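You operate a simulated robot arm through the tools that you are given. There is no shell and no other tool.

You are at the controls of a simulated robot arm. One attempt, no reset.

JOB
Move the embossed yellow bookmark from the embosser to the green keepsake box.
Fine: draw the slide out, open the lid, lay it inside, shut the lid.

Only the result counts: the job must be done as asked and must still hold three seconds after the hand-in. Knocking over, shifting, dropping, spilling or breaking anything else fails it. Lids that push on must go on centred and level and be pressed home; caps that screw on are set level and turned clockwise until they are tight.

ROBOT AND FRAMES
A 7-joint arm with a two-finger parallel gripper, fixed in place. Base frame: the origin is at the foot of the arm, x ahead of it, y to its left, z up; the work surface is at about z = 70. Lengths are in cm, angles in rad, forces in N, time in s.
With the tool pointing down near the work surface it reaches from about 14 to 66 cm from the base axis. Its first joint turns from -1.152 to 1.152 rad. Payload 2.4 kg.
The tool frame sits at the grasp point between the pads (the TCP): z along the fingers, y along the line on which they close. The tips reach 3 cm beyond it. Largest opening 9.4 cm; finger width 2.8, thickness 1; the body of the gripper, 5 by 9.6 cm, starts 5.5 cm behind the TCP.
Orientation is that of the tool frame in the base frame, as a unit quaternion [w, x, y, z]. With the fingers straight down and closing along the base's y, the tool's x points along the base's -x, its y along +y and its z along -z.

CONTROLS
- The arm moves only by the tool jog_arm. Its argument "plan" is a list of rows, each an object (a shift or turn left out is 0, a gripper value left out holds the last) with "linear": the shift along the tool's x, y, z in mm, a list of three; "rotation": the turn, a rotation vector about the tool's x, y, z in rad, a list of three; "fingers": the gripper command, from -1 (shut) to 1 (fully open), values between in proportion. In form: [{"linear": [x, y, z], "rotation": [ax, ay, az], "fingers": fingers}, ...]. A call has 1 to 20 rows; each row shifts and turns the commanded pose from where the row before left it, along the tool's axes as they then stand. Rows are played at 5 a second. More than 5 cm and 0.15 rad between two rows, or a gripper value outside its range, and nothing of the call is played. Where a pose cannot be reached the arm comes as near as it can. A force on the tool above 60 N (or 10 N above the force at the start of the call, whichever is more), or a blocked arm, ends the call early, and 0.2 s more pass. The fingers move at their own pace (about 15.3 cm/s each) and stop on an object; they squeeze with about 43 N. The grip force told is the motor's: it shows also when the fingers shut on nothing. Time passes only in rows, and 0.2 s behind the last, so rows that do not move let the fingers close. The reply holds the time, the measured pose of the TCP, the force on the tool along the base axes, the opening and the grip force, in the units named above and with some noise, with the torque about the TCP (base axes, N m) and any sound that the robot's microphone picked up.
- Cameras (640 x 400 px; columns grow to the right, rows downward): "scene" is fixed at [4.15, 48.57, 143.01]; the picture's right is [-0.65, -0.76, 0.00], its down [-0.53, 0.45, -0.72] and it looks along [0.55, -0.47, -0.69] (base axes); focal length 309 px, centre (320, 200). "wrist" rides on the gripper at [7.6, 1.4, -10.3] in the tool frame; the picture's right is [-0.18, 0.98, 0.00], its down [-0.75, -0.14, -0.64] and it looks along [-0.63, -0.12, 0.77] (tool axes); focal length 243 px, centre (320, 200). There is no depth. A picture from a camera that has moved, and an enlarged one, comes with that camera's place and axes in the base frame and with its lens.
- snapshot(camera): a new picture of that camera. No time passes.
- close_up(camera, box): a new picture of the part [left, top, right, bottom] of that camera's present view, enlarged. No time passes.
- job_done(): hands the job in; it is judged then, once.

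Places have to be worked out from the pictures, the camera data and where the tool is seen. Open the gripper and draw the arm clear of the work before you hand the job in, unless the task says otherwise.

The tools are called after "Call:" by a JSON object that holds its "fn" and its "kwargs". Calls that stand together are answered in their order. jog_arm: Moves the arm, as the interface text tells. Its arguments: {"type":"object","properties":{"plan":{"type":"array","items":{"type":"object","properties":{"linear":{"type":"array","items":{"type":"number"}},"rotation":{"type":"array","items":{"type":"number"}},"fingers":{"type":"number"}}}}},"required":["plan"]} The other tools are called the same way: snapshot (camera) takes a picture; close_up (camera, box) takes an enlarged picture of a part of a camera's view; job_done () hands the job in.

At the start:

```text
time: 0.0
position: [36.31, -16.11, 113.19]
tcp_rot: [0.0, 0.0, 1.0, 0.001]
ft_force: [0.3, -0.8, -0.5]
moment: [0.01, 0.01, 0.01]
grip_width: 9.39
grip_force: 0.1
```

scene: 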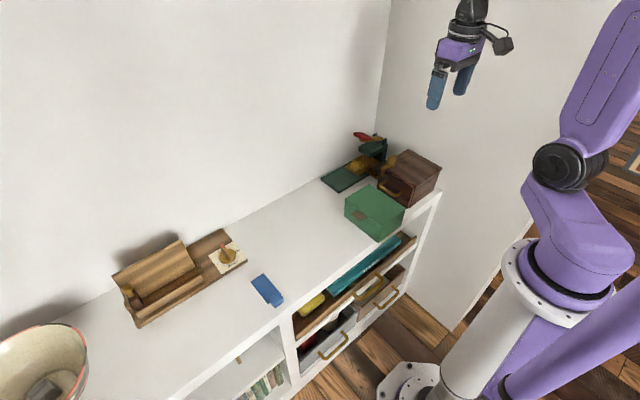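
wrist: 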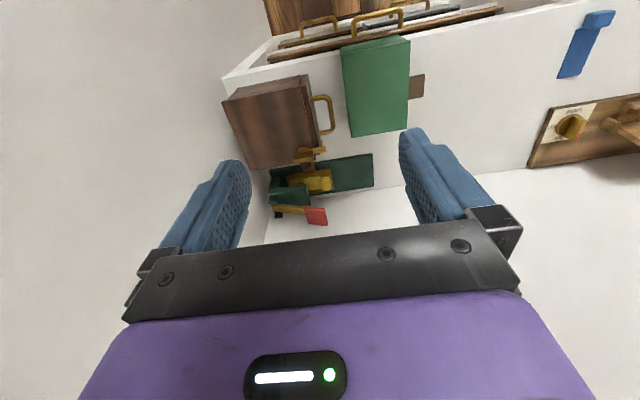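

The scene shows an embosser (green/brass with a red lever) behind the wooden box, and a green box with a small tab. I'll take enlarged views before doing anything.

Call:
{"fn": "close_up", "kwargs": {"camera": "scene", "box": [310, 120, 450, 250]}}

Call:
{"fn": "close_up", "kwargs": {"camera": "wrist", "box": [210, 0, 450, 240]}}

Call:
{"fn": "close_up", "kwargs": {"camera": "scene", "box": [100, 200, 300, 340]}}

Call:
{"fn": "close_up", "kwargs": {"camera": "scene", "box": [230, 220, 430, 380]}}

```text
3.08 times, centred on (380, 185) of scene
camera zoom: at [4.15, 48.57, 143.01], right [-0.65, -0.76, 0.0], down [-0.53, 0.45, -0.72], along [0.55, -0.47, -0.69], focal length 951 px, centre (135, 246)
```

zoom: 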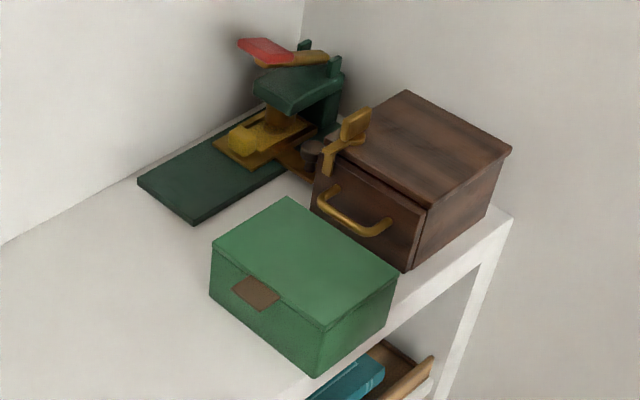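

```text
1.67 times, centred on (330, 120) of wrist
camera zoom: at [28.58, -14.8, 123.62], right [0.18, 0.98, 0.0], down [0.75, -0.14, 0.64], along [0.63, -0.12, -0.77], focal length 404 px, centre (303, 333)
```

zoom: 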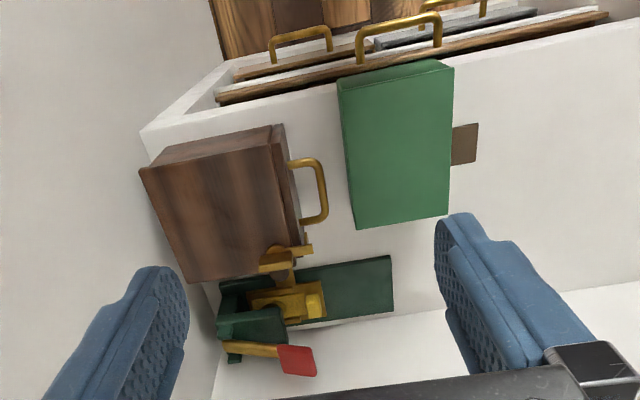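

```text
2.86 times, centred on (200, 270) of scene
camera zoom: at [4.15, 48.57, 143.01], right [-0.65, -0.76, 0.0], down [-0.53, 0.45, -0.72], along [0.55, -0.47, -0.69], focal length 883 px, centre (663, 0)
```

zoom: 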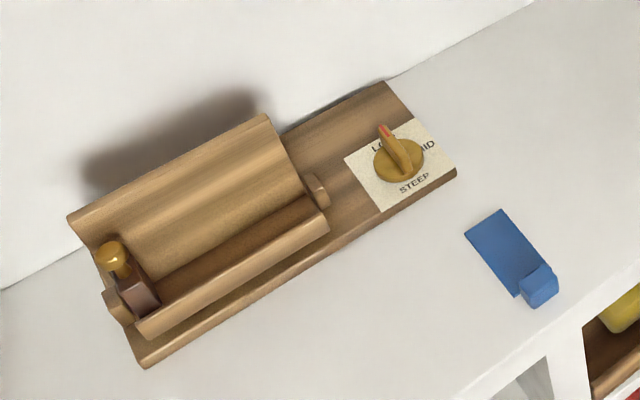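

```text
2.50 times, centred on (330, 300) of scene
camera zoom: at [4.15, 48.57, 143.01], right [-0.65, -0.76, 0.0], down [-0.53, 0.45, -0.72], along [0.55, -0.47, -0.69], focal length 773 px, centre (295, -50)
```

zoom: 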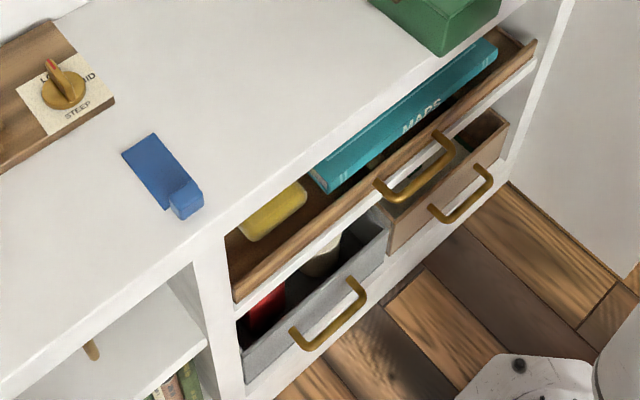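

The slide and press are hard to make out from here. I'm moving the wrist camera closer to the embosser, staying well above everything.

Call:
{"fn": "jog_arm", "kwargs": {"plan": [{"linear": [-34, 3, 25]}, {"linear": [-34, 3, 25]}, {"linear": [-34, 3, 25]}, {"linear": [-20, 0, 20]}]}}

Call:
{"fn": "snapshot", "kwargs": {"camera": "wrist"}}

Call:
{"fn": "close_up", "kwargs": {"camera": "scene", "box": [330, 120, 410, 200]}}

```text
time: 1.0
position: [48.59, -15.28, 103.84]
tcp_rot: [0.0, 0.001, 1.0, 0.0]
ft_force: [-0.2, -0.5, -0.9]
moment: [0.01, -0.02, 0.03]
grip_width: 9.4
grip_force: 0.1
```

```text
taken
camera wrist: at [40.76, -13.93, 114.15], right [0.18, 0.98, 0.0], down [0.75, -0.14, 0.64], along [0.63, -0.12, -0.77], focal length 243 px, centre (320, 200)
```

wrist: 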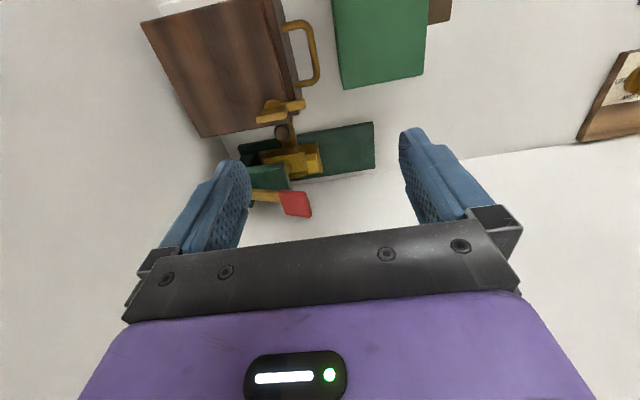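

```text
5.00 times, centred on (370, 160) of scene
camera zoom: at [4.15, 48.57, 143.01], right [-0.65, -0.76, 0.0], down [-0.53, 0.45, -0.72], along [0.55, -0.47, -0.69], focal length 1545 px, centre (70, 400)
```

zoom: 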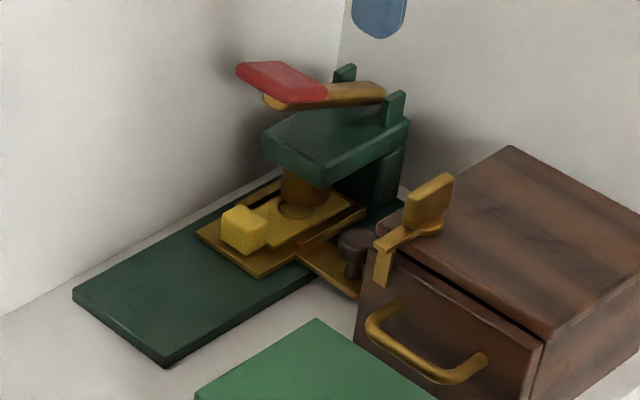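

Now it's clear: a brass slide on the green base carries the yellow bookmark (its raised block faces +y), with a side arm and a dark knob. The brown box has a separate hasp that I need to keep clear of. I'll zoom the wrist view for better geometry.

Call:
{"fn": "close_up", "kwargs": {"camera": "wrist", "box": [220, 90, 400, 220]}}

Call:
{"fn": "close_up", "kwargs": {"camera": "wrist", "box": [260, 0, 460, 125]}}

```text
3.08 times, centred on (310, 155) of wrist
camera zoom: at [40.76, -13.93, 114.15], right [0.18, 0.98, 0.0], down [0.75, -0.14, 0.64], along [0.63, -0.12, -0.77], focal length 746 px, centre (351, 338)
```

zoom: 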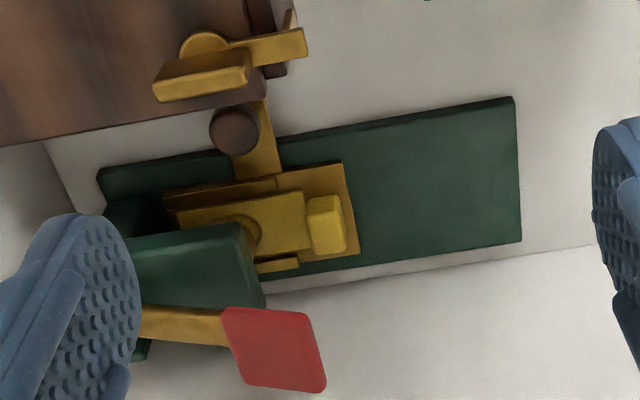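

```text
3.20 times, centred on (360, 62) of wrist
camera zoom: at [40.76, -13.93, 114.15], right [0.18, 0.98, 0.0], down [0.75, -0.14, 0.64], along [0.63, -0.12, -0.77], focal length 776 px, centre (192, 640)
```

zoom: 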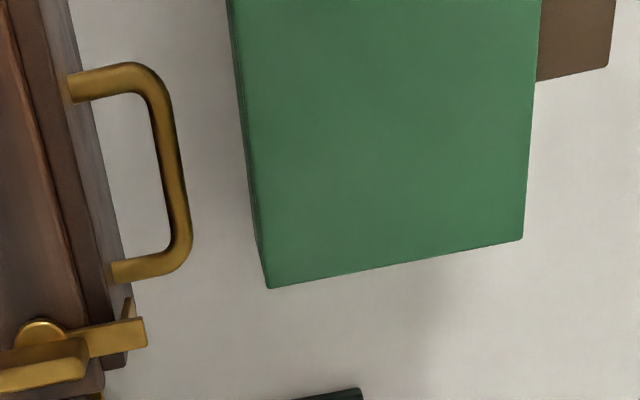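

Triangulating the two views puts the slide knob's top near (56.8, -23.4, 75.9) and the box hasp at x≈51, y -20…-24, rising to z≈84.5. The bookmark block is near (64, -19.8, 75). I'm moving above the knob to check this, still well above the hasp.

Call:
{"fn": "jog_arm", "kwargs": {"plan": [{"linear": [-20.5, -20.3, 29.5]}, {"linear": [-20.5, -20.3, 29.5]}, {"linear": [-20.5, -20.3, 29.5]}, {"linear": [-20.5, -20.3, 29.5]}, {}]}}

Call:
{"fn": "snapshot", "kwargs": {"camera": "wrist"}}

Call:
{"fn": "close_up", "kwargs": {"camera": "scene", "box": [330, 90, 450, 210]}}

```text
time: 2.2
position: [56.57, -23.46, 91.99]
tcp_rot: [0.0, 0.0, 1.0, 0.001]
ft_force: [0.2, -0.3, -0.3]
moment: [-0.01, -0.03, -0.03]
grip_width: 9.41
grip_force: 0.1
```

```text
taken
camera wrist: at [48.82, -22.09, 102.27], right [0.18, 0.98, 0.0], down [0.75, -0.14, 0.64], along [0.63, -0.12, -0.77], focal length 243 px, centre (320, 200)
```

wrist: 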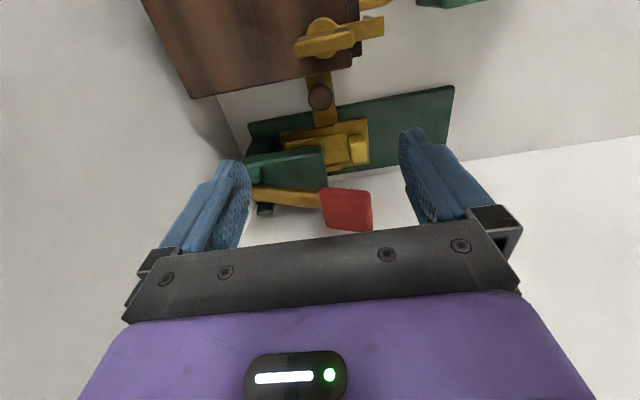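

```text
3.33 times, centred on (390, 150) of scene
camera zoom: at [4.16, 48.57, 143.01], right [-0.65, -0.76, 0.0], down [-0.53, 0.45, -0.72], along [0.55, -0.47, -0.69], focal length 1030 px, centre (87, 367)
```

zoom: 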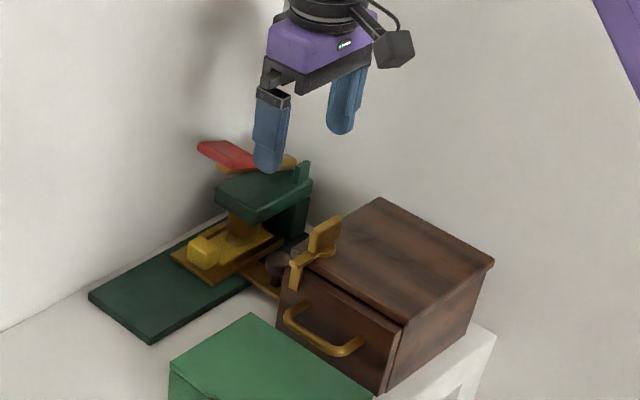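

The knob sits right under the tool axis (x≈56.9, y≈-23.4). I'll narrow the fingers and descend part-way, then check clearance between the wrist camera and the hasp.

Call:
{"fn": "jog_arm", "kwargs": {"plan": [{"linear": [-3, 0, 25], "fingers": 0.3}, {"linear": [0, 0, 30]}, {"linear": [0, 0, 35]}, {}]}}

Call:
{"fn": "snapshot", "kwargs": {"camera": "wrist"}}

Call:
{"fn": "close_up", "kwargs": {"camera": "scene", "box": [340, 100, 450, 210]}}

```text
time: 3.2
position: [56.99, -23.3, 82.49]
tcp_rot: [0.0, 0.001, 1.0, -0.001]
ft_force: [0.5, 0.2, 0.0]
moment: [-0.01, 0.01, 0.01]
grip_width: 6.09
grip_force: 0.0
```

```text
taken
camera wrist: at [49.32, -22.03, 92.93], right [0.18, 0.98, 0.0], down [0.75, -0.14, 0.64], along [0.63, -0.12, -0.77], focal length 243 px, centre (320, 200)
```

wrist: 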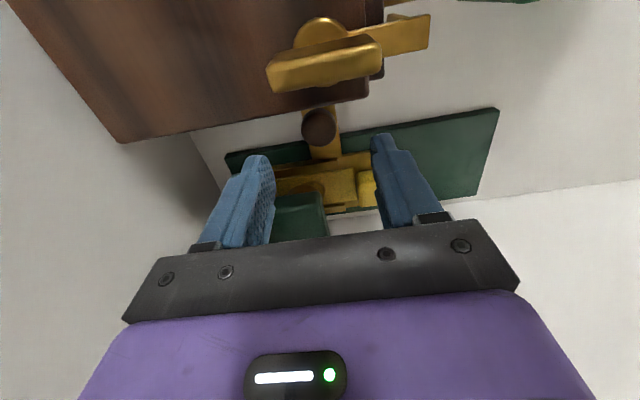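

```text
3.64 times, centred on (395, 155) of scene
camera zoom: at [4.15, 48.57, 143.01], right [-0.65, -0.76, 0.0], down [-0.53, 0.45, -0.72], along [0.55, -0.47, -0.69], focal length 1124 px, centre (47, 364)
```

zoom: 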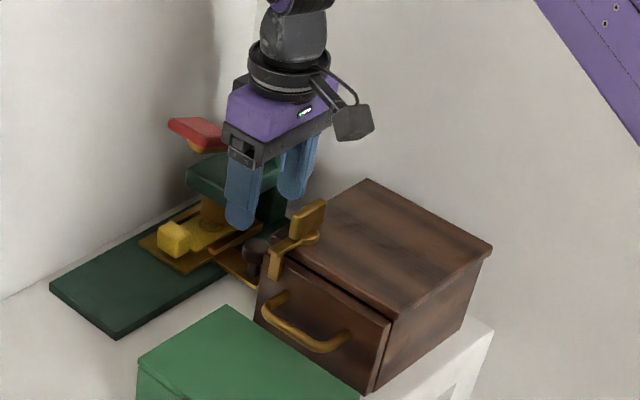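

I'm zooming both views to locate the knob top exactly before going lower.

Call:
{"fn": "close_up", "kwargs": {"camera": "wrist", "box": [260, 80, 400, 220]}}

Call:
{"fn": "close_up", "kwargs": {"camera": "scene", "box": [380, 130, 430, 190]}}

```text
2.86 times, centred on (330, 150) of wrist
camera zoom: at [49.32, -22.03, 92.93], right [0.18, 0.98, 0.0], down [0.75, -0.14, 0.64], along [0.63, -0.12, -0.77], focal length 693 px, centre (291, 343)
```

zoom: 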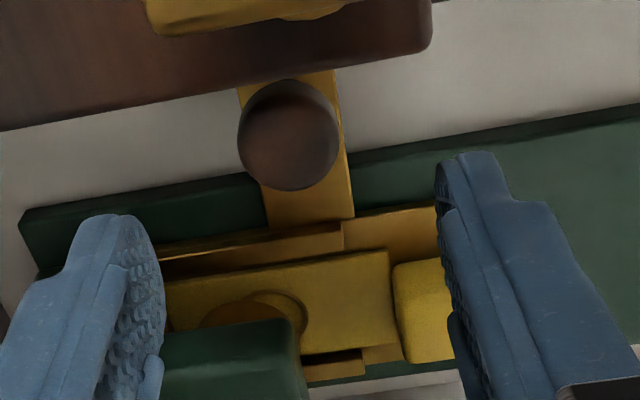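

```text
6.67 times, centred on (405, 160) of scene
camera zoom: at [4.15, 48.57, 143.01], right [-0.65, -0.76, 0.0], down [-0.53, 0.45, -0.72], along [0.55, -0.47, -0.69], focal length 2061 px, centre (-247, 467)
```

zoom: 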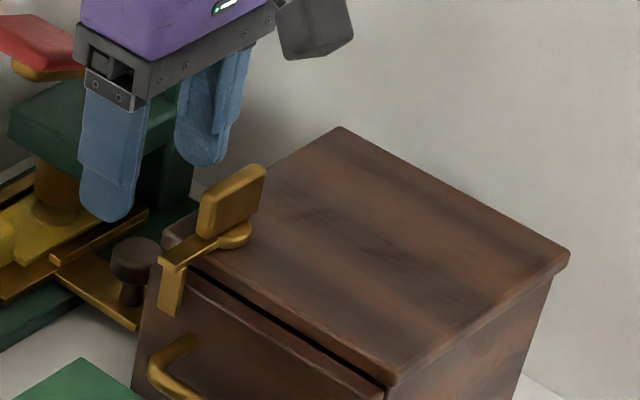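

The knob is centred under the tool. The camera should pass about 1.5–2 cm above the hasp plate, so I'm lowering to z≈77.2 in small steps and looking again before closing.

Call:
{"fn": "jog_arm", "kwargs": {"plan": [{"linear": [1.5, 0, 18]}, {"linear": [0, 0, 18]}, {"linear": [0, 0, 17]}, {}]}}

Call:
{"fn": "close_up", "kwargs": {"camera": "scene", "box": [350, 110, 450, 200]}}

Call:
{"fn": "snapshot", "kwargs": {"camera": "wrist"}}

```text
time: 4.2
position: [56.92, -23.37, 77.44]
tcp_rot: [0.0, 0.001, 1.0, 0.0]
ft_force: [0.3, -0.1, -0.3]
moment: [0.03, -0.02, 0.02]
grip_width: 6.12
grip_force: 0.1
```

```text
4.44 times, centred on (400, 155) of scene
camera zoom: at [4.15, 48.57, 143.01], right [-0.65, -0.76, 0.0], down [-0.53, 0.45, -0.72], along [0.55, -0.47, -0.69], focal length 1374 px, centre (-36, 400)
```

zoom: 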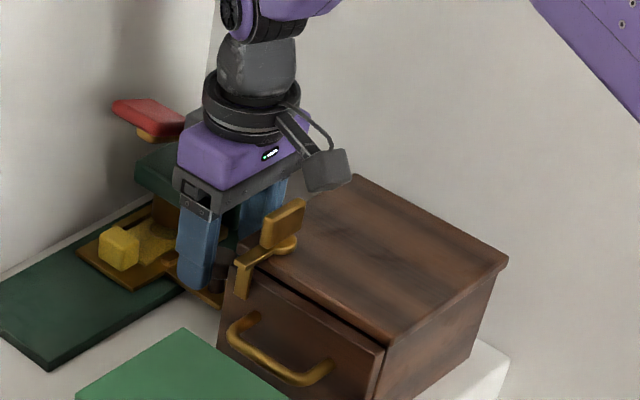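

```text
taken
camera wrist: at [49.14, -22.06, 87.85], right [0.18, 0.98, 0.0], down [0.75, -0.14, 0.64], along [0.63, -0.12, -0.77], focal length 243 px, centre (320, 200)
```

wrist: 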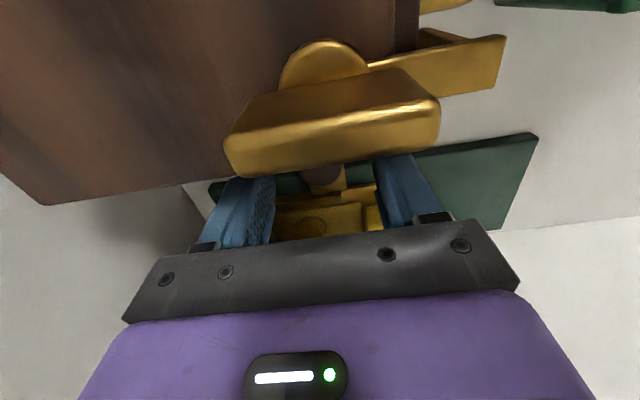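

No contact, and the knob lies between the finger tips. Closing on it.

Call:
{"fn": "jog_arm", "kwargs": {"plan": [{"fingers": -1}, {}, {}]}}

Call:
{"fn": "close_up", "kwargs": {"camera": "wrist", "box": [240, 130, 440, 250]}}

```text
time: 5.0
position: [56.9, -23.31, 77.49]
tcp_rot: [0.0, 0.0, 1.0, -0.001]
ft_force: [1.4, -0.1, -1.2]
moment: [0.02, -0.1, -0.05]
grip_width: 2.56
grip_force: 45.3
```

```text
3.20 times, centred on (340, 190) of wrist
camera zoom: at [49.14, -22.06, 87.86], right [0.18, 0.98, 0.0], down [0.75, -0.14, 0.64], along [0.63, -0.12, -0.77], focal length 776 px, centre (256, 232)
```

zoom: 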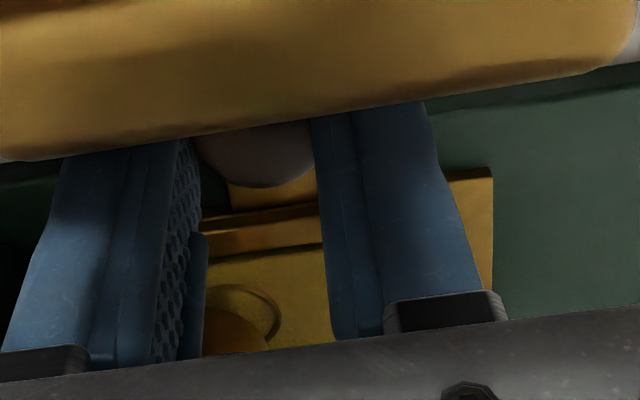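

The knob is held at 2.56 cm with full grip force. I'll draw it gently toward +y a little and see whether the slide follows.

Call:
{"fn": "jog_arm", "kwargs": {"plan": [{"linear": [0, 6, 0]}, {"linear": [0, 7, 0]}, {"linear": [0, 7, 0]}, {}]}}

Call:
{"fn": "close_up", "kwargs": {"camera": "scene", "box": [320, 120, 440, 200]}}

```text
time: 6.0
position: [56.89, -21.32, 77.51]
tcp_rot: [0.0, 0.0, 1.0, 0.0]
ft_force: [-4.1, -1.3, 2.5]
moment: [-0.09, 0.05, -0.15]
grip_width: 2.58
grip_force: 45.2
```

```text
5.00 times, centred on (380, 160) of scene
camera zoom: at [4.14, 48.57, 143.01], right [-0.65, -0.76, 0.0], down [-0.53, 0.45, -0.72], along [0.55, -0.47, -0.69], focal length 1545 px, centre (20, 400)
```

zoom: 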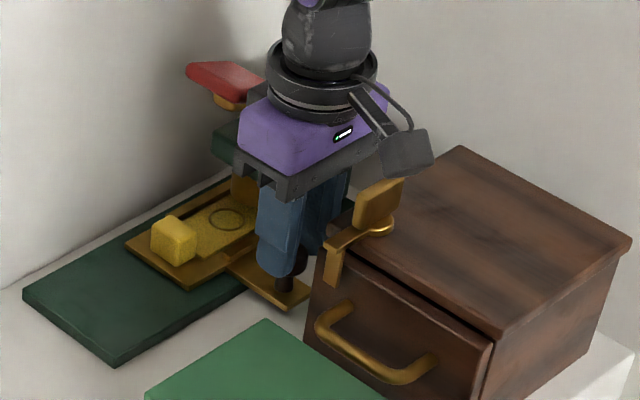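

The slide follows and the embossed circle is coming out from under the ram, with low force. I'm continuing the draw.

Call:
{"fn": "jog_arm", "kwargs": {"plan": [{"linear": [0, 8, 0]}, {"linear": [0, 8, 0]}, {"linear": [0, 8, 0]}, {"linear": [0, 8, 0]}, {"linear": [0, 8, 0]}, {}]}}

Call:
{"fn": "close_up", "kwargs": {"camera": "scene", "box": [310, 120, 430, 210]}}

```text
time: 7.4
position: [56.8, -17.24, 77.41]
tcp_rot: [-0.001, 0.0, 1.0, -0.001]
ft_force: [-1.2, -0.3, -16.3]
moment: [-0.01, 0.0, 0.0]
grip_width: 2.58
grip_force: 44.5
```

```text
4.44 times, centred on (370, 165) of scene
camera zoom: at [4.18, 48.56, 143.02], right [-0.65, -0.76, 0.0], down [-0.53, 0.45, -0.72], along [0.55, -0.47, -0.69], focal length 1374 px, centre (98, 356)
```

zoom: 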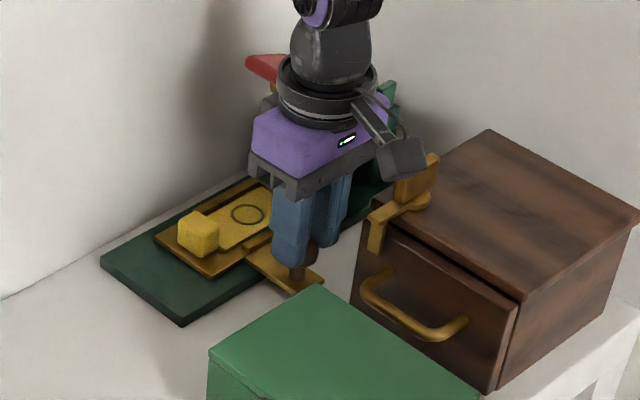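

The draw is smooth at 6 cm so far, with a small vertical preload that I'll relieve by easing down 1 mm. Continuing in small steps to find the end of travel.

Call:
{"fn": "jog_arm", "kwargs": {"plan": [{"linear": [0, 3, 1]}, {"linear": [0, 5, 0]}, {"linear": [0, 5, 0]}, {"linear": [0, 5, 0]}, {}]}}

Call:
{"fn": "close_up", "kwargs": {"camera": "scene", "box": [310, 120, 430, 210]}}

```text
time: 8.6
position: [56.81, -15.46, 77.63]
tcp_rot: [0.0, 0.0, 1.0, 0.0]
ft_force: [-3.3, -1.2, -11.7]
moment: [-0.04, -0.38, -0.11]
grip_width: 2.6
grip_force: 44.9
```

```text
4.44 times, centred on (370, 165) of scene
camera zoom: at [4.17, 48.56, 143.02], right [-0.65, -0.76, 0.0], down [-0.53, 0.45, -0.72], along [0.55, -0.47, -0.69], focal length 1374 px, centre (98, 356)
```

zoom: 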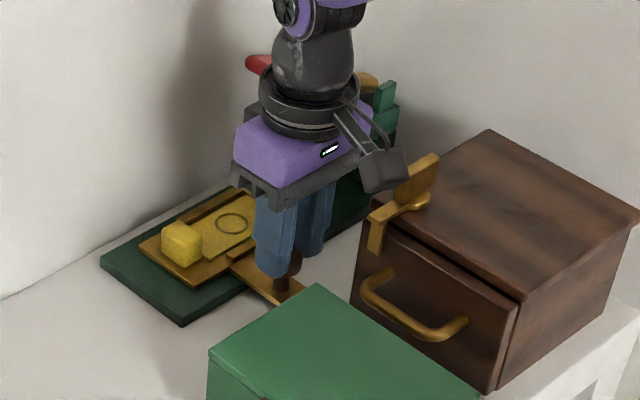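

Call:
{"fn": "snapshot", "kwargs": {"camera": "wrist"}}

Call:
{"fn": "close_up", "kwargs": {"camera": "wrist", "box": [200, 120, 460, 260]}}

```text
taken
camera wrist: at [49.14, -14.11, 87.92], right [0.18, 0.98, 0.0], down [0.75, -0.14, 0.64], along [0.63, -0.12, -0.77], focal length 243 px, centre (320, 200)
```

wrist: 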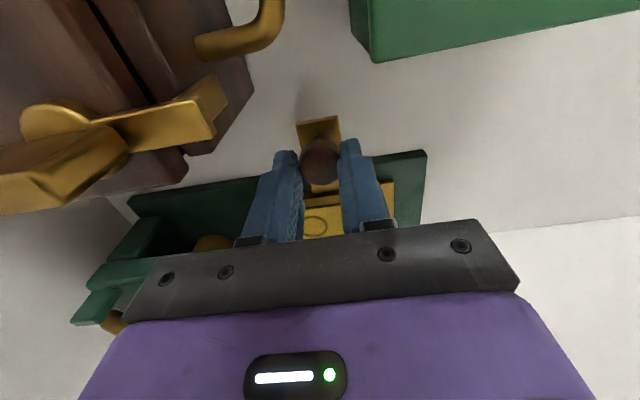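

```text
2.46 times, centred on (330, 190) of wrist
camera zoom: at [49.14, -14.11, 87.92], right [0.18, 0.98, 0.0], down [0.75, -0.14, 0.64], along [0.63, -0.12, -0.77], focal length 597 px, centre (295, 225)
```

zoom: 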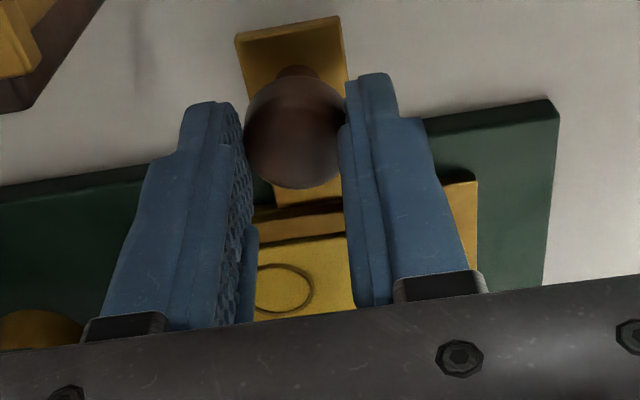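

About 2 cm of base remains in front of the slide. I'll pull a few millimetres more in tiny steps, watching the y force for an end stop.

Call:
{"fn": "jog_arm", "kwargs": {"plan": [{"linear": [0, 2, 0]}, {"linear": [0, 2, 0]}, {}]}}

```text
time: 9.4
position: [56.83, -15.03, 77.49]
tcp_rot: [0.0, 0.0, 1.0, 0.001]
ft_force: [3.5, 0.3, -16.5]
moment: [-0.02, -0.22, 0.03]
grip_width: 2.54
grip_force: 45.1
```

Call:
{"fn": "jog_arm", "kwargs": {"plan": [{"linear": [0, 2, 1]}, {"linear": [0, 2, 0]}, {}]}}

```text
time: 10.2
position: [56.85, -14.79, 77.55]
tcp_rot: [0.0, 0.0, 1.0, 0.0]
ft_force: [-7.2, -0.5, 19.6]
moment: [-0.04, 1.11, -0.01]
grip_width: 2.54
grip_force: 45.1
```

Call:
{"fn": "close_up", "kwargs": {"camera": "scene", "box": [310, 130, 410, 210]}}

Call:
{"fn": "close_up", "kwargs": {"camera": "wrist", "box": [200, 120, 460, 260]}}

```text
5.00 times, centred on (360, 170) of scene
camera zoom: at [4.11, 48.57, 143.01], right [-0.65, -0.76, 0.0], down [-0.53, 0.45, -0.72], along [0.55, -0.47, -0.69], focal length 1545 px, centre (120, 350)
```

zoom: 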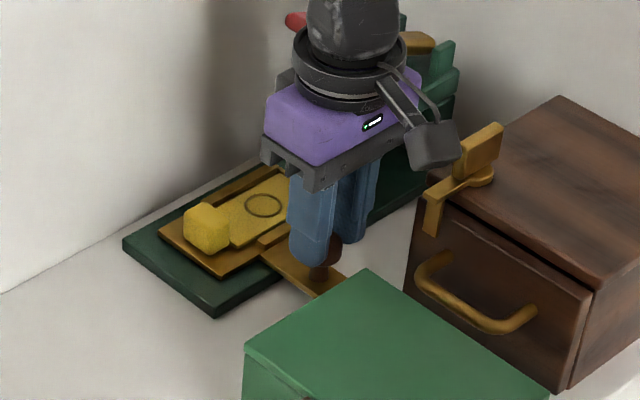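

```text
2.46 times, centred on (330, 190) of wrist
camera zoom: at [49.14, -13.39, 87.96], right [0.18, 0.98, 0.0], down [0.75, -0.14, 0.64], along [0.63, -0.12, -0.77], focal length 597 px, centre (295, 225)
```

zoom: 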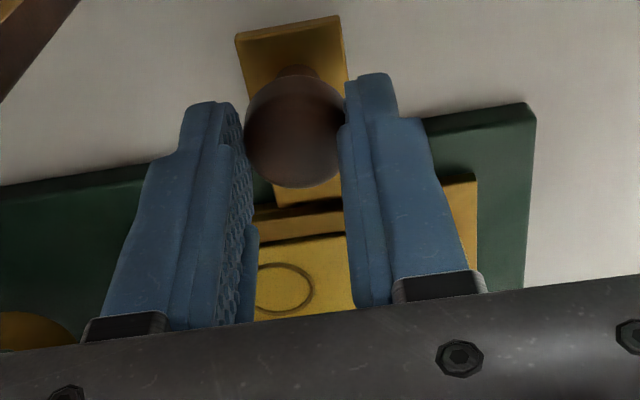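

The slide has moved 8.5 cm and the ram stays well behind, so that's enough. I'm relieving the load, releasing the knob and rising straight up to inspect.

Call:
{"fn": "jog_arm", "kwargs": {"plan": [{"linear": [0, 0, -1]}, {"fingers": 0.2}, {}, {"linear": [0, 0, -20]}, {"linear": [0, 0, -45]}, {"linear": [0, 0, -45]}, {"linear": [0, 0, -45]}, {}]}}

Call:
{"fn": "close_up", "kwargs": {"camera": "scene", "box": [310, 110, 430, 210]}}

Call:
{"fn": "snapshot", "kwargs": {"camera": "wrist"}}

```text
time: 12.0
position: [56.96, -14.86, 93.11]
tcp_rot: [-0.001, 0.0, 1.0, 0.0]
ft_force: [-0.7, 0.7, -0.9]
moment: [-0.03, 0.0, -0.01]
grip_width: 5.65
grip_force: 0.1
```

```text
4.00 times, centred on (370, 160) of scene
camera zoom: at [4.15, 48.57, 143.01], right [-0.65, -0.76, 0.0], down [-0.53, 0.45, -0.72], along [0.55, -0.47, -0.69], focal length 1236 px, centre (120, 360)
```

zoom: 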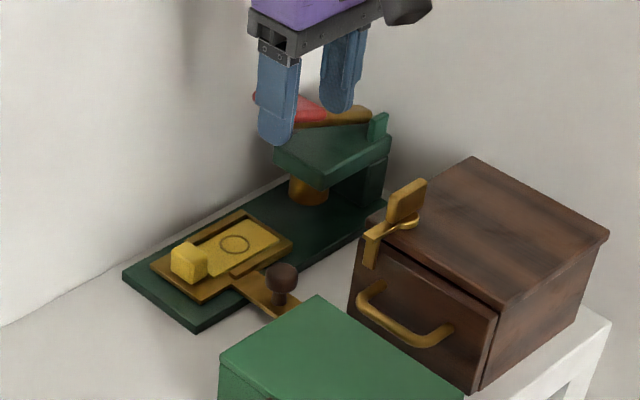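

```text
taken
camera wrist: at [49.15, -13.51, 103.42], right [0.18, 0.98, 0.0], down [0.75, -0.14, 0.64], along [0.63, -0.12, -0.77], focal length 243 px, centre (320, 200)
```

wrist: 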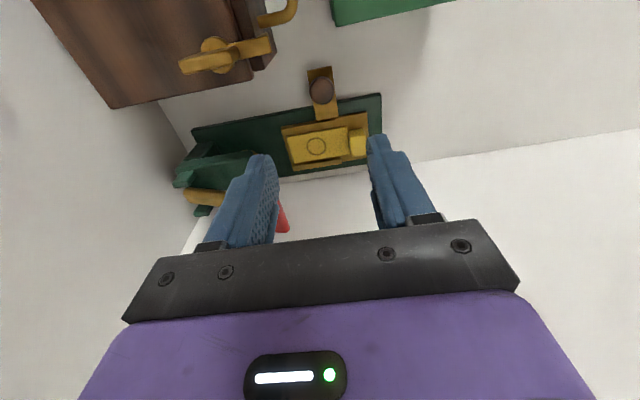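

The slide is fully clear of the head and the whole bookmark is exposed. Zooming in on it for grasp geometry.

Call:
{"fn": "close_up", "kwargs": {"camera": "wrist", "box": [270, 60, 400, 180]}}

Call:
{"fn": "close_up", "kwargs": {"camera": "scene", "box": [330, 150, 400, 200]}}

```text
3.33 times, centred on (335, 120) of wrist
camera zoom: at [49.15, -13.51, 103.42], right [0.18, 0.98, 0.0], down [0.75, -0.14, 0.64], along [0.63, -0.12, -0.77], focal length 809 px, centre (270, 467)
```

zoom: 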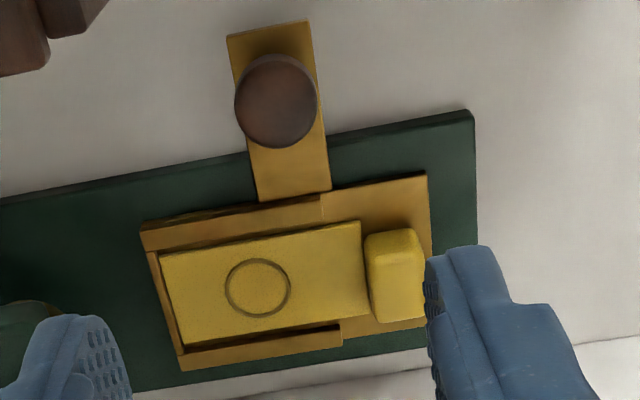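

```text
8.00 times, centred on (365, 175) of scene
camera zoom: at [4.15, 48.57, 143.01], right [-0.65, -0.76, 0.0], down [-0.53, 0.45, -0.72], along [0.55, -0.47, -0.69], focal length 2473 px, centre (-40, 400)
```

zoom: 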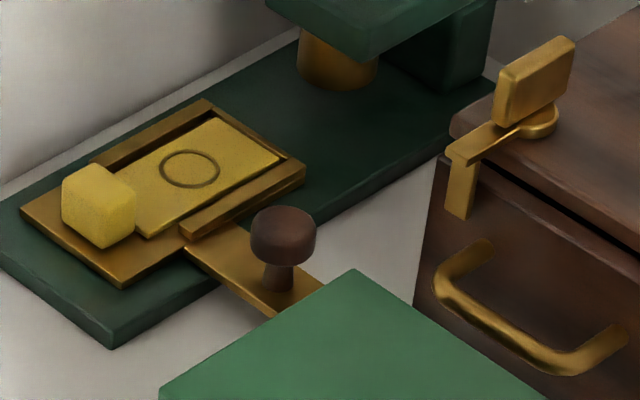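

The bookmark runs y≈-20.6 to -10.4, with its block top at about (64.7, -11.4, 74.7) and the strip top at z≈73. Before taking it I'll open the lid, so I'm moving above the box tab and turning the tool 90° so the camera looks at the box front.

Call:
{"fn": "jog_arm", "kwargs": {"plan": [{"linear": [26.6, 35.8, -3.8]}, {"linear": [26.6, 35.8, -3.8]}, {"linear": [26.6, 35.8, -3.8]}, {"linear": [26.6, 35.8, -3.8]}, {"linear": [26.6, 35.8, -3.8]}, {"rotation": [0, 0, 0.1428]}, {"rotation": [0, 0, 0.1428]}, {"rotation": [0, 0, 0.1428]}, {"rotation": [0, 0, 0.1428]}, {"rotation": [0, 0, 0.1428]}, {"rotation": [0, 0, 0.1428]}, {"rotation": [0, 0, 0.1428]}, {"rotation": [0, 0, 0.1428]}, {"rotation": [0, 0, 0.1428]}, {"rotation": [0, 0, 0.1428]}, {"rotation": [0, 0, 0.1428]}, {}]}}

Call:
{"fn": "snapshot", "kwargs": {"camera": "wrist"}}

Call:
{"fn": "snapshot", "kwargs": {"camera": "scene"}}

```text
time: 15.6
position: [43.47, 3.08, 94.78]
tcp_rot: [0.0, 0.708, 0.706, 0.001]
ft_force: [0.3, -0.1, 0.0]
moment: [0.02, 0.0, -0.01]
grip_width: 5.65
grip_force: 0.0
```

```text
taken
camera wrist: at [44.89, 10.7, 105.29], right [0.98, -0.19, 0.0], down [-0.14, -0.75, 0.64], along [-0.12, -0.63, -0.77], focal length 243 px, centre (320, 200)
```

wrist: 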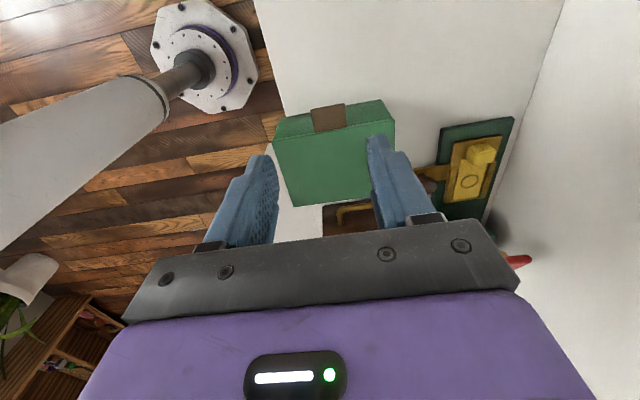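

```text
taken
```

scene: 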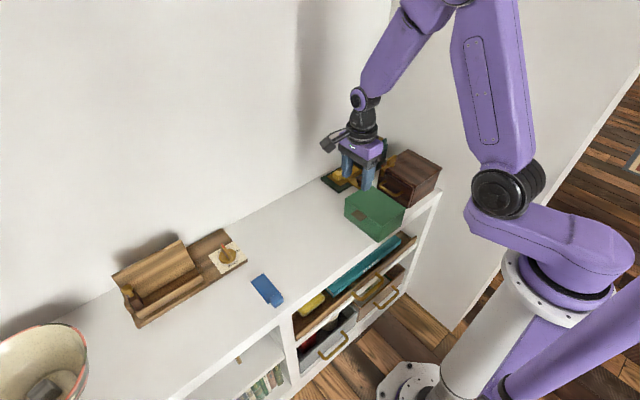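

Call:
{"fn": "close_up", "kwargs": {"camera": "wrist", "box": [250, 80, 420, 220]}}

Call:
{"fn": "close_up", "kwargs": {"camera": "scene", "box": [335, 175, 415, 250]}}

```text
2.86 times, centred on (335, 150) of wrist
camera zoom: at [44.89, 10.7, 105.29], right [0.98, -0.19, 0.0], down [-0.14, -0.75, 0.64], along [-0.12, -0.63, -0.77], focal length 693 px, centre (277, 343)
```

zoom: 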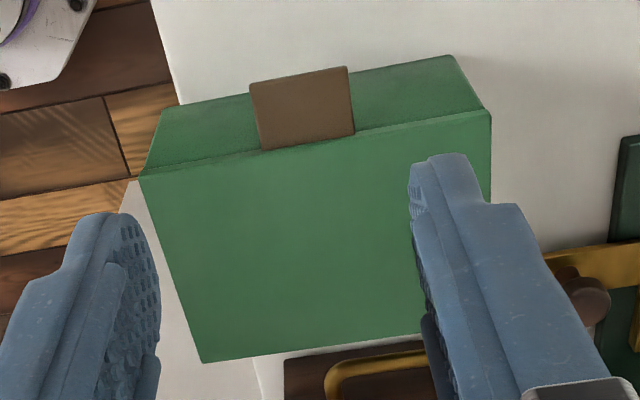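

```text
5.33 times, centred on (375, 212) of scene
camera zoom: at [4.15, 48.57, 143.01], right [-0.65, -0.76, 0.0], down [-0.53, 0.45, -0.72], along [0.55, -0.47, -0.69], focal length 1648 px, centre (27, 133)
```

zoom: 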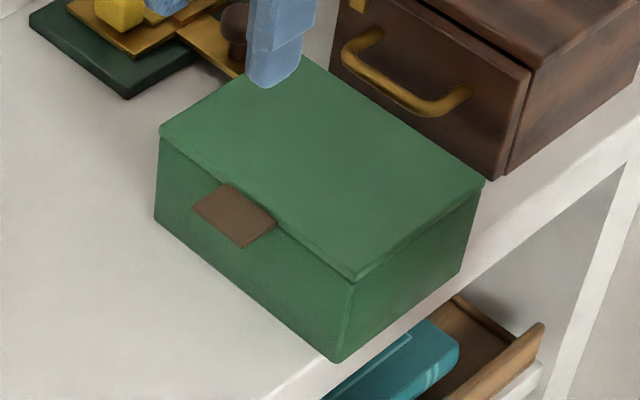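

The lid is a thin plate with a horizontal brown tab (x≈42–45.9, y≈-1.6 to 1.3, z≈77.2), presumably hinged at the back (-y). I'll come down over the tab and grip it by its two side edges, so it can pivot in the pads.

Call:
{"fn": "jog_arm", "kwargs": {"plan": [{"linear": [-14, 2, 0], "fingers": 0.32}, {"linear": [-14, 2.3, 30]}, {"linear": [0, 0, 40]}, {"linear": [0, 0, 35]}, {}]}}

Call:
{"fn": "snapshot", "kwargs": {"camera": "wrist"}}

Call:
{"fn": "close_up", "kwargs": {"camera": "scene", "box": [325, 130, 425, 250]}}

```text
time: 16.8
position: [44.0, 0.27, 84.37]
tcp_rot: [0.0, 0.707, 0.707, 0.0]
ft_force: [0.5, -0.5, 0.2]
moment: [0.0, 0.02, 0.03]
grip_width: 6.19
grip_force: 0.2
```

```text
taken
camera wrist: at [45.41, 7.91, 94.84], right [0.98, -0.18, 0.0], down [-0.14, -0.75, 0.64], along [-0.12, -0.63, -0.77], focal length 243 px, centre (320, 200)
```

wrist: 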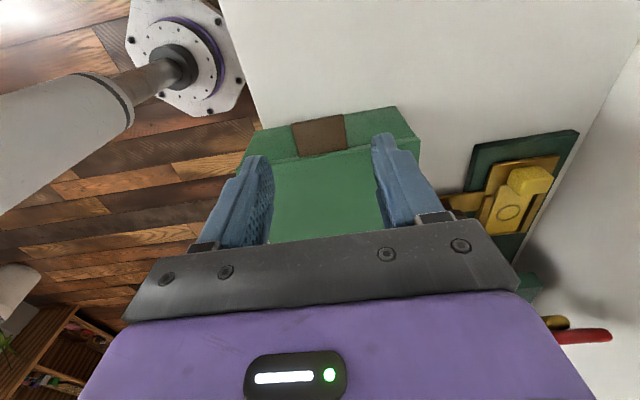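

```text
3.33 times, centred on (375, 190) of scene
camera zoom: at [4.15, 48.57, 143.01], right [-0.65, -0.76, 0.0], down [-0.53, 0.45, -0.72], along [0.55, -0.47, -0.69], focal length 1030 px, centre (137, 233)
```

zoom: 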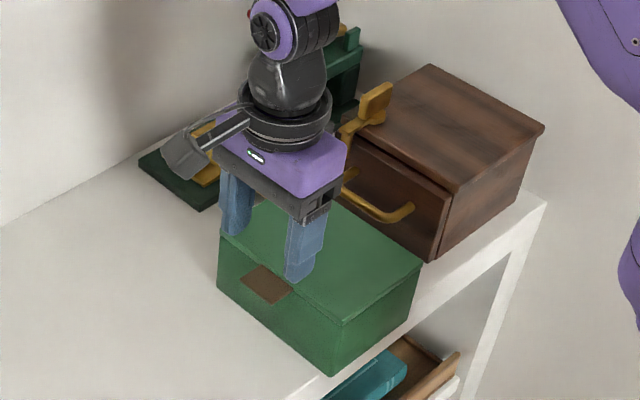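

The tab is centred between the open fingers. I'll lower until the tips are about 1 cm below the tab, then look again.

Call:
{"fn": "jog_arm", "kwargs": {"plan": [{"linear": [0, 0, 20]}, {"linear": [0, 0, 20]}, {"linear": [0, 0, 12]}, {}]}}

Call:
{"fn": "close_up", "kwargs": {"camera": "wrist", "box": [220, 90, 440, 240]}}

Call:
{"fn": "close_up", "kwargs": {"camera": "scene", "box": [335, 150, 415, 250]}}

```text
time: 17.8
position: [44.14, 0.48, 79.18]
tcp_rot: [0.0, 0.707, 0.707, 0.0]
ft_force: [-0.4, -0.1, -0.1]
moment: [-0.01, 0.02, -0.04]
grip_width: 6.21
grip_force: 0.1
```

```text
2.67 times, centred on (330, 165) of wrist
camera zoom: at [45.42, 7.95, 89.69], right [0.98, -0.18, 0.0], down [-0.14, -0.75, 0.64], along [-0.12, -0.63, -0.77], focal length 647 px, centre (293, 293)
```

zoom: 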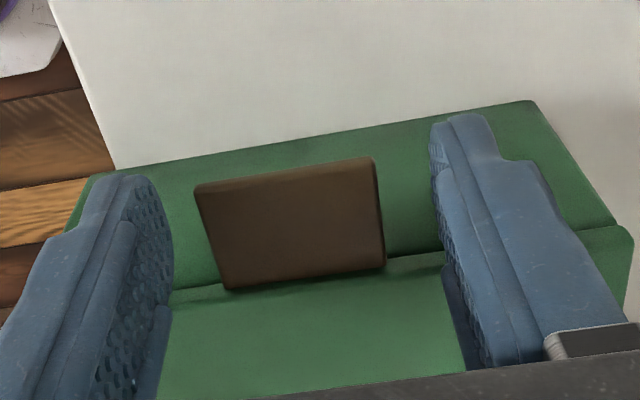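

```text
4.00 times, centred on (375, 200) of scene
camera zoom: at [4.15, 48.57, 143.01], right [-0.65, -0.76, 0.0], down [-0.53, 0.45, -0.72], along [0.55, -0.47, -0.69], focal length 1236 px, centre (100, 200)
```

zoom: 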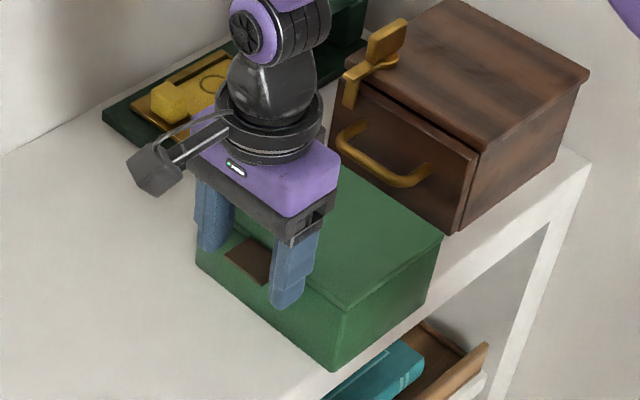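

The tab sits centred between the pads with nothing else touching. Closing on its edges.

Call:
{"fn": "jog_arm", "kwargs": {"plan": [{"fingers": -0.1}, {"fingers": -1}, {}, {}]}}

Call:
{"fn": "close_up", "kwargs": {"camera": "wrist", "box": [220, 90, 440, 240]}}

```text
time: 18.8
position: [44.12, 0.42, 79.3]
tcp_rot: [0.0, 0.707, 0.707, 0.001]
ft_force: [-1.2, 0.0, -0.2]
moment: [0.17, -0.01, -0.01]
grip_width: 3.94
grip_force: 43.3
```

```text
2.67 times, centred on (330, 165) of wrist
camera zoom: at [45.41, 7.95, 89.71], right [0.98, -0.18, 0.0], down [-0.14, -0.75, 0.64], along [-0.12, -0.63, -0.77], focal length 647 px, centre (293, 293)
```

zoom: 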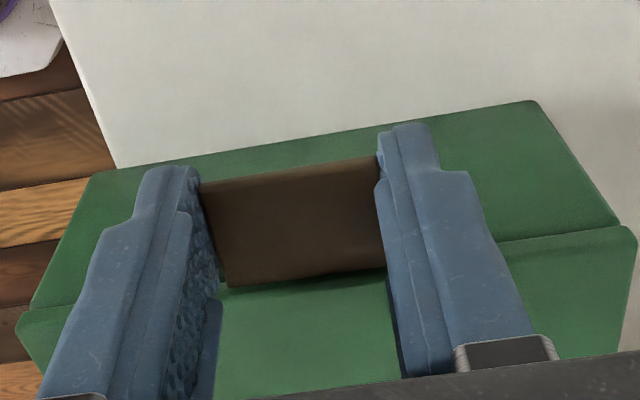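

The grip on the tab is solid at 3.94 cm. I'll lift slowly along an arc about the presumed rear hinge (radius ≈12.6 cm), through the first ~10°, and check that it behaves as hinged.

Call:
{"fn": "jog_arm", "kwargs": {"plan": [{"linear": [-0.1, 0, -5.5]}, {"linear": [-0.4, 0, -5.5]}, {"linear": [-0.6, 0, -5.5]}, {"linear": [-0.8, 0, -5.4]}, {}]}}

Call:
{"fn": "close_up", "kwargs": {"camera": "scene", "box": [335, 150, 415, 250]}}

Call:
{"fn": "snapshot", "kwargs": {"camera": "wrist"}}

```text
time: 20.0
position: [43.97, 0.32, 81.48]
tcp_rot: [0.0, 0.707, 0.707, -0.001]
ft_force: [0.8, -1.3, -1.1]
moment: [0.15, 0.03, 0.05]
grip_width: 3.9
grip_force: 42.6
```

```text
4.00 times, centred on (375, 200) of scene
camera zoom: at [4.16, 48.56, 143.01], right [-0.65, -0.76, 0.0], down [-0.53, 0.45, -0.72], along [0.55, -0.47, -0.69], focal length 1236 px, centre (100, 200)
```

zoom: 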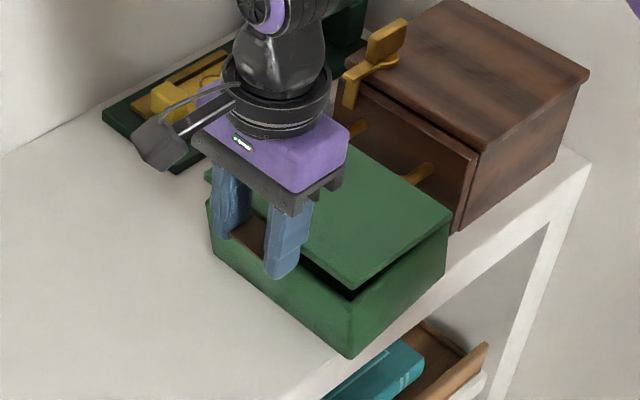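

```text
taken
camera wrist: at [45.28, 7.75, 91.88], right [0.98, -0.18, 0.0], down [-0.14, -0.75, 0.64], along [-0.12, -0.63, -0.77], focal length 243 px, centre (320, 200)
```

wrist: 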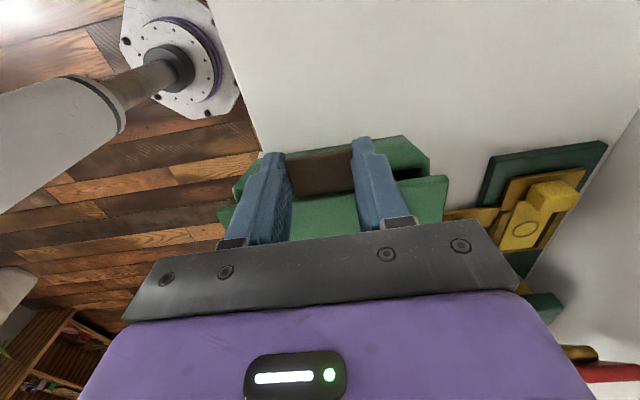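

The lid is hinging up, but the box itself seems to have moved slightly in the picture. I'll check closely before going on.

Call:
{"fn": "close_up", "kwargs": {"camera": "scene", "box": [335, 175, 415, 250]}}

Call:
{"fn": "close_up", "kwargs": {"camera": "wrist", "box": [220, 90, 460, 250]}}

```text
5.33 times, centred on (375, 212) of scene
camera zoom: at [4.16, 48.56, 143.01], right [-0.65, -0.76, 0.0], down [-0.53, 0.45, -0.72], along [0.55, -0.47, -0.69], focal length 1648 px, centre (27, 133)
```

zoom: 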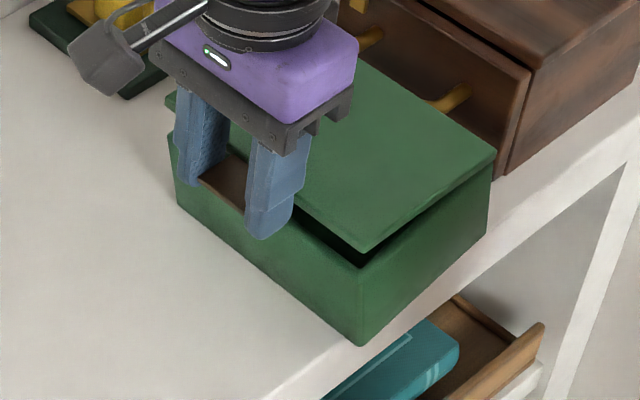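

```text
2.50 times, centred on (340, 170) of wrist
camera zoom: at [45.28, 7.75, 91.88], right [0.98, -0.18, 0.0], down [-0.14, -0.75, 0.64], along [-0.12, -0.63, -0.77], focal length 606 px, centre (270, 275)
```

zoom: 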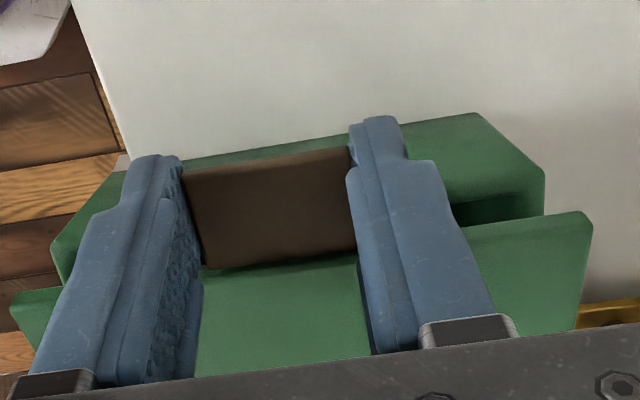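

The triangulation shows the lid stayed level with the tool and the box tipped on its front edge, because the pads don't let the tab pivot. I'll reverse the same path to set the box back down flat, and hold the tab while I check.

Call:
{"fn": "jog_arm", "kwargs": {"plan": [{"linear": [0.8, 0, 5.4]}, {"linear": [0.6, 0, 5.5]}, {"linear": [0.4, 0, 5.5]}, {"linear": [0.1, 0, 5.0]}, {}]}}

Call:
{"fn": "close_up", "kwargs": {"camera": "scene", "box": [335, 175, 415, 250]}}

Call:
{"fn": "close_up", "kwargs": {"camera": "wrist", "box": [220, 90, 440, 240]}}

```text
time: 21.2
position: [43.86, 0.4, 79.35]
tcp_rot: [0.0, 0.707, 0.707, 0.0]
ft_force: [-1.7, -2.8, 11.2]
moment: [-1.25, 0.18, -0.04]
grip_width: 3.93
grip_force: 42.8
```

```text
5.33 times, centred on (375, 212) of scene
camera zoom: at [4.13, 48.57, 143.01], right [-0.65, -0.76, 0.0], down [-0.53, 0.45, -0.72], along [0.55, -0.47, -0.69], focal length 1648 px, centre (27, 133)
```

zoom: 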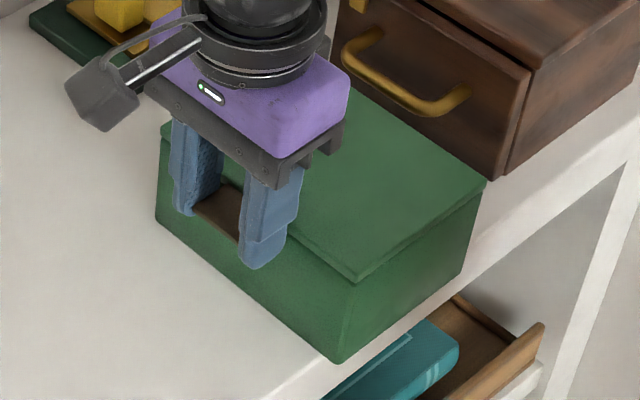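

```text
2.67 times, centred on (330, 165) of wrist
camera zoom: at [45.25, 7.93, 89.69], right [0.98, -0.18, 0.0], down [-0.14, -0.75, 0.64], along [-0.12, -0.63, -0.77], focal length 647 px, centre (293, 293)
```

zoom: 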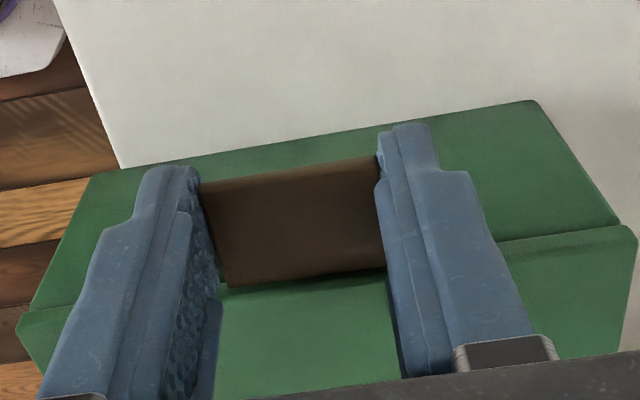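

The box is back flat within about 0.2 cm of where it was. Since the pads grip too rigidly, I'll release and instead lift the tab from below with closed fingers tilted in from the +y side, rotating about the hinge as the lid opens. First I release, rise, and turn back to yaw 0 in free space.

Call:
{"fn": "jog_arm", "kwargs": {"plan": [{"linear": [0, 0, -1]}, {"fingers": 0.32}, {}, {"linear": [0, 0, -20]}, {"linear": [0, 0, -45]}, {"linear": [20, 0, -45]}, {"linear": [40, 0, -25]}, {"linear": [20, 0, 0]}, {"rotation": [0, 0, -0.1428]}, {"rotation": [0, 0, -0.1428]}, {"rotation": [0, 0, -0.1428]}, {"rotation": [0, 0, -0.1428]}, {"rotation": [0, 0, -0.1428]}, {"rotation": [0, 0, -0.1428]}, {"rotation": [0, 0, -0.1428]}, {"rotation": [0, 0, -0.1428]}, {"rotation": [0, 0, -0.1428]}, {"rotation": [0, 0, -0.1428]}]}}

Call:
{"fn": "close_up", "kwargs": {"camera": "scene", "box": [335, 175, 415, 250]}}

```text
time: 25.0
position: [43.95, 8.16, 92.94]
tcp_rot: [0.001, 0.07, 0.998, 0.0]
ft_force: [0.4, 0.3, 1.0]
moment: [0.0, 0.0, -0.02]
grip_width: 6.2
grip_force: 0.1
```

```text
5.33 times, centred on (375, 212) of scene
camera zoom: at [4.15, 48.57, 143.01], right [-0.65, -0.76, 0.0], down [-0.53, 0.45, -0.72], along [0.55, -0.47, -0.69], focal length 1648 px, centre (27, 133)
```

zoom: 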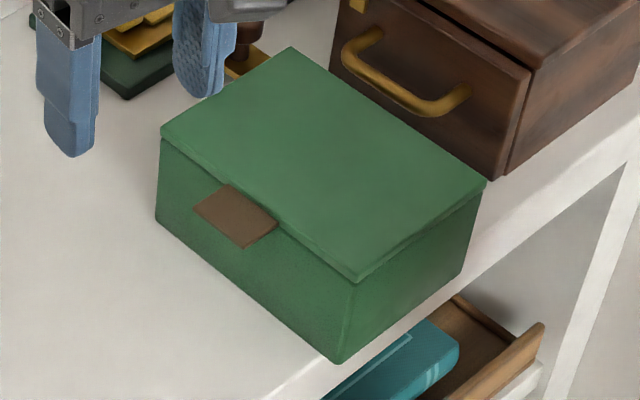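

The box is undisturbed. I'll finish the yaw, close the fingers and tilt the tool 65° in free space to see whether the arm can hold that pose.

Call:
{"fn": "jog_arm", "kwargs": {"plan": [{"rotation": [0, 0, -0.1408], "fingers": -1}, {"rotation": [0.1418, 0, 0]}, {"rotation": [0.1418, 0, 0]}, {"rotation": [0.1418, 0, 0]}, {"rotation": [0.1418, 0, 0]}, {"rotation": [0.1418, 0, 0]}, {"rotation": [0.1418, 0, 0]}, {"rotation": [0.1418, 0, 0]}, {"rotation": [0.1418, 0, 0]}, {}]}}

Call:
{"fn": "snapshot", "kwargs": {"camera": "scene"}}

Call:
{"fn": "snapshot", "kwargs": {"camera": "wrist"}}

```text
time: 27.2
position: [44.04, 8.23, 92.86]
tcp_rot: [-0.001, 0.001, 0.843, -0.538]
ft_force: [0.4, 0.5, 0.1]
moment: [-0.01, 0.01, -0.01]
grip_width: 0.0
grip_force: 33.4
```

```text
taken
```

scene: 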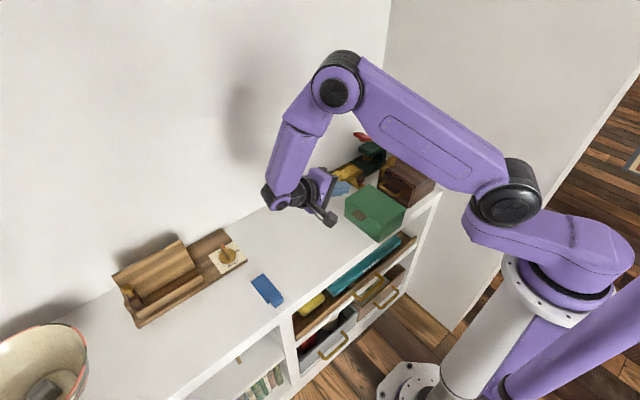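

```text
taken
camera wrist: at [36.29, 18.17, 96.04], right [0.19, 0.41, -0.89], down [0.75, 0.52, 0.4], along [0.63, -0.75, -0.22], focal length 243 px, centre (320, 200)
```

wrist: 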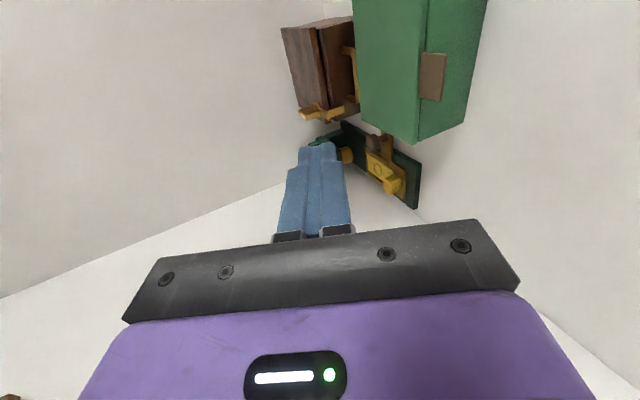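

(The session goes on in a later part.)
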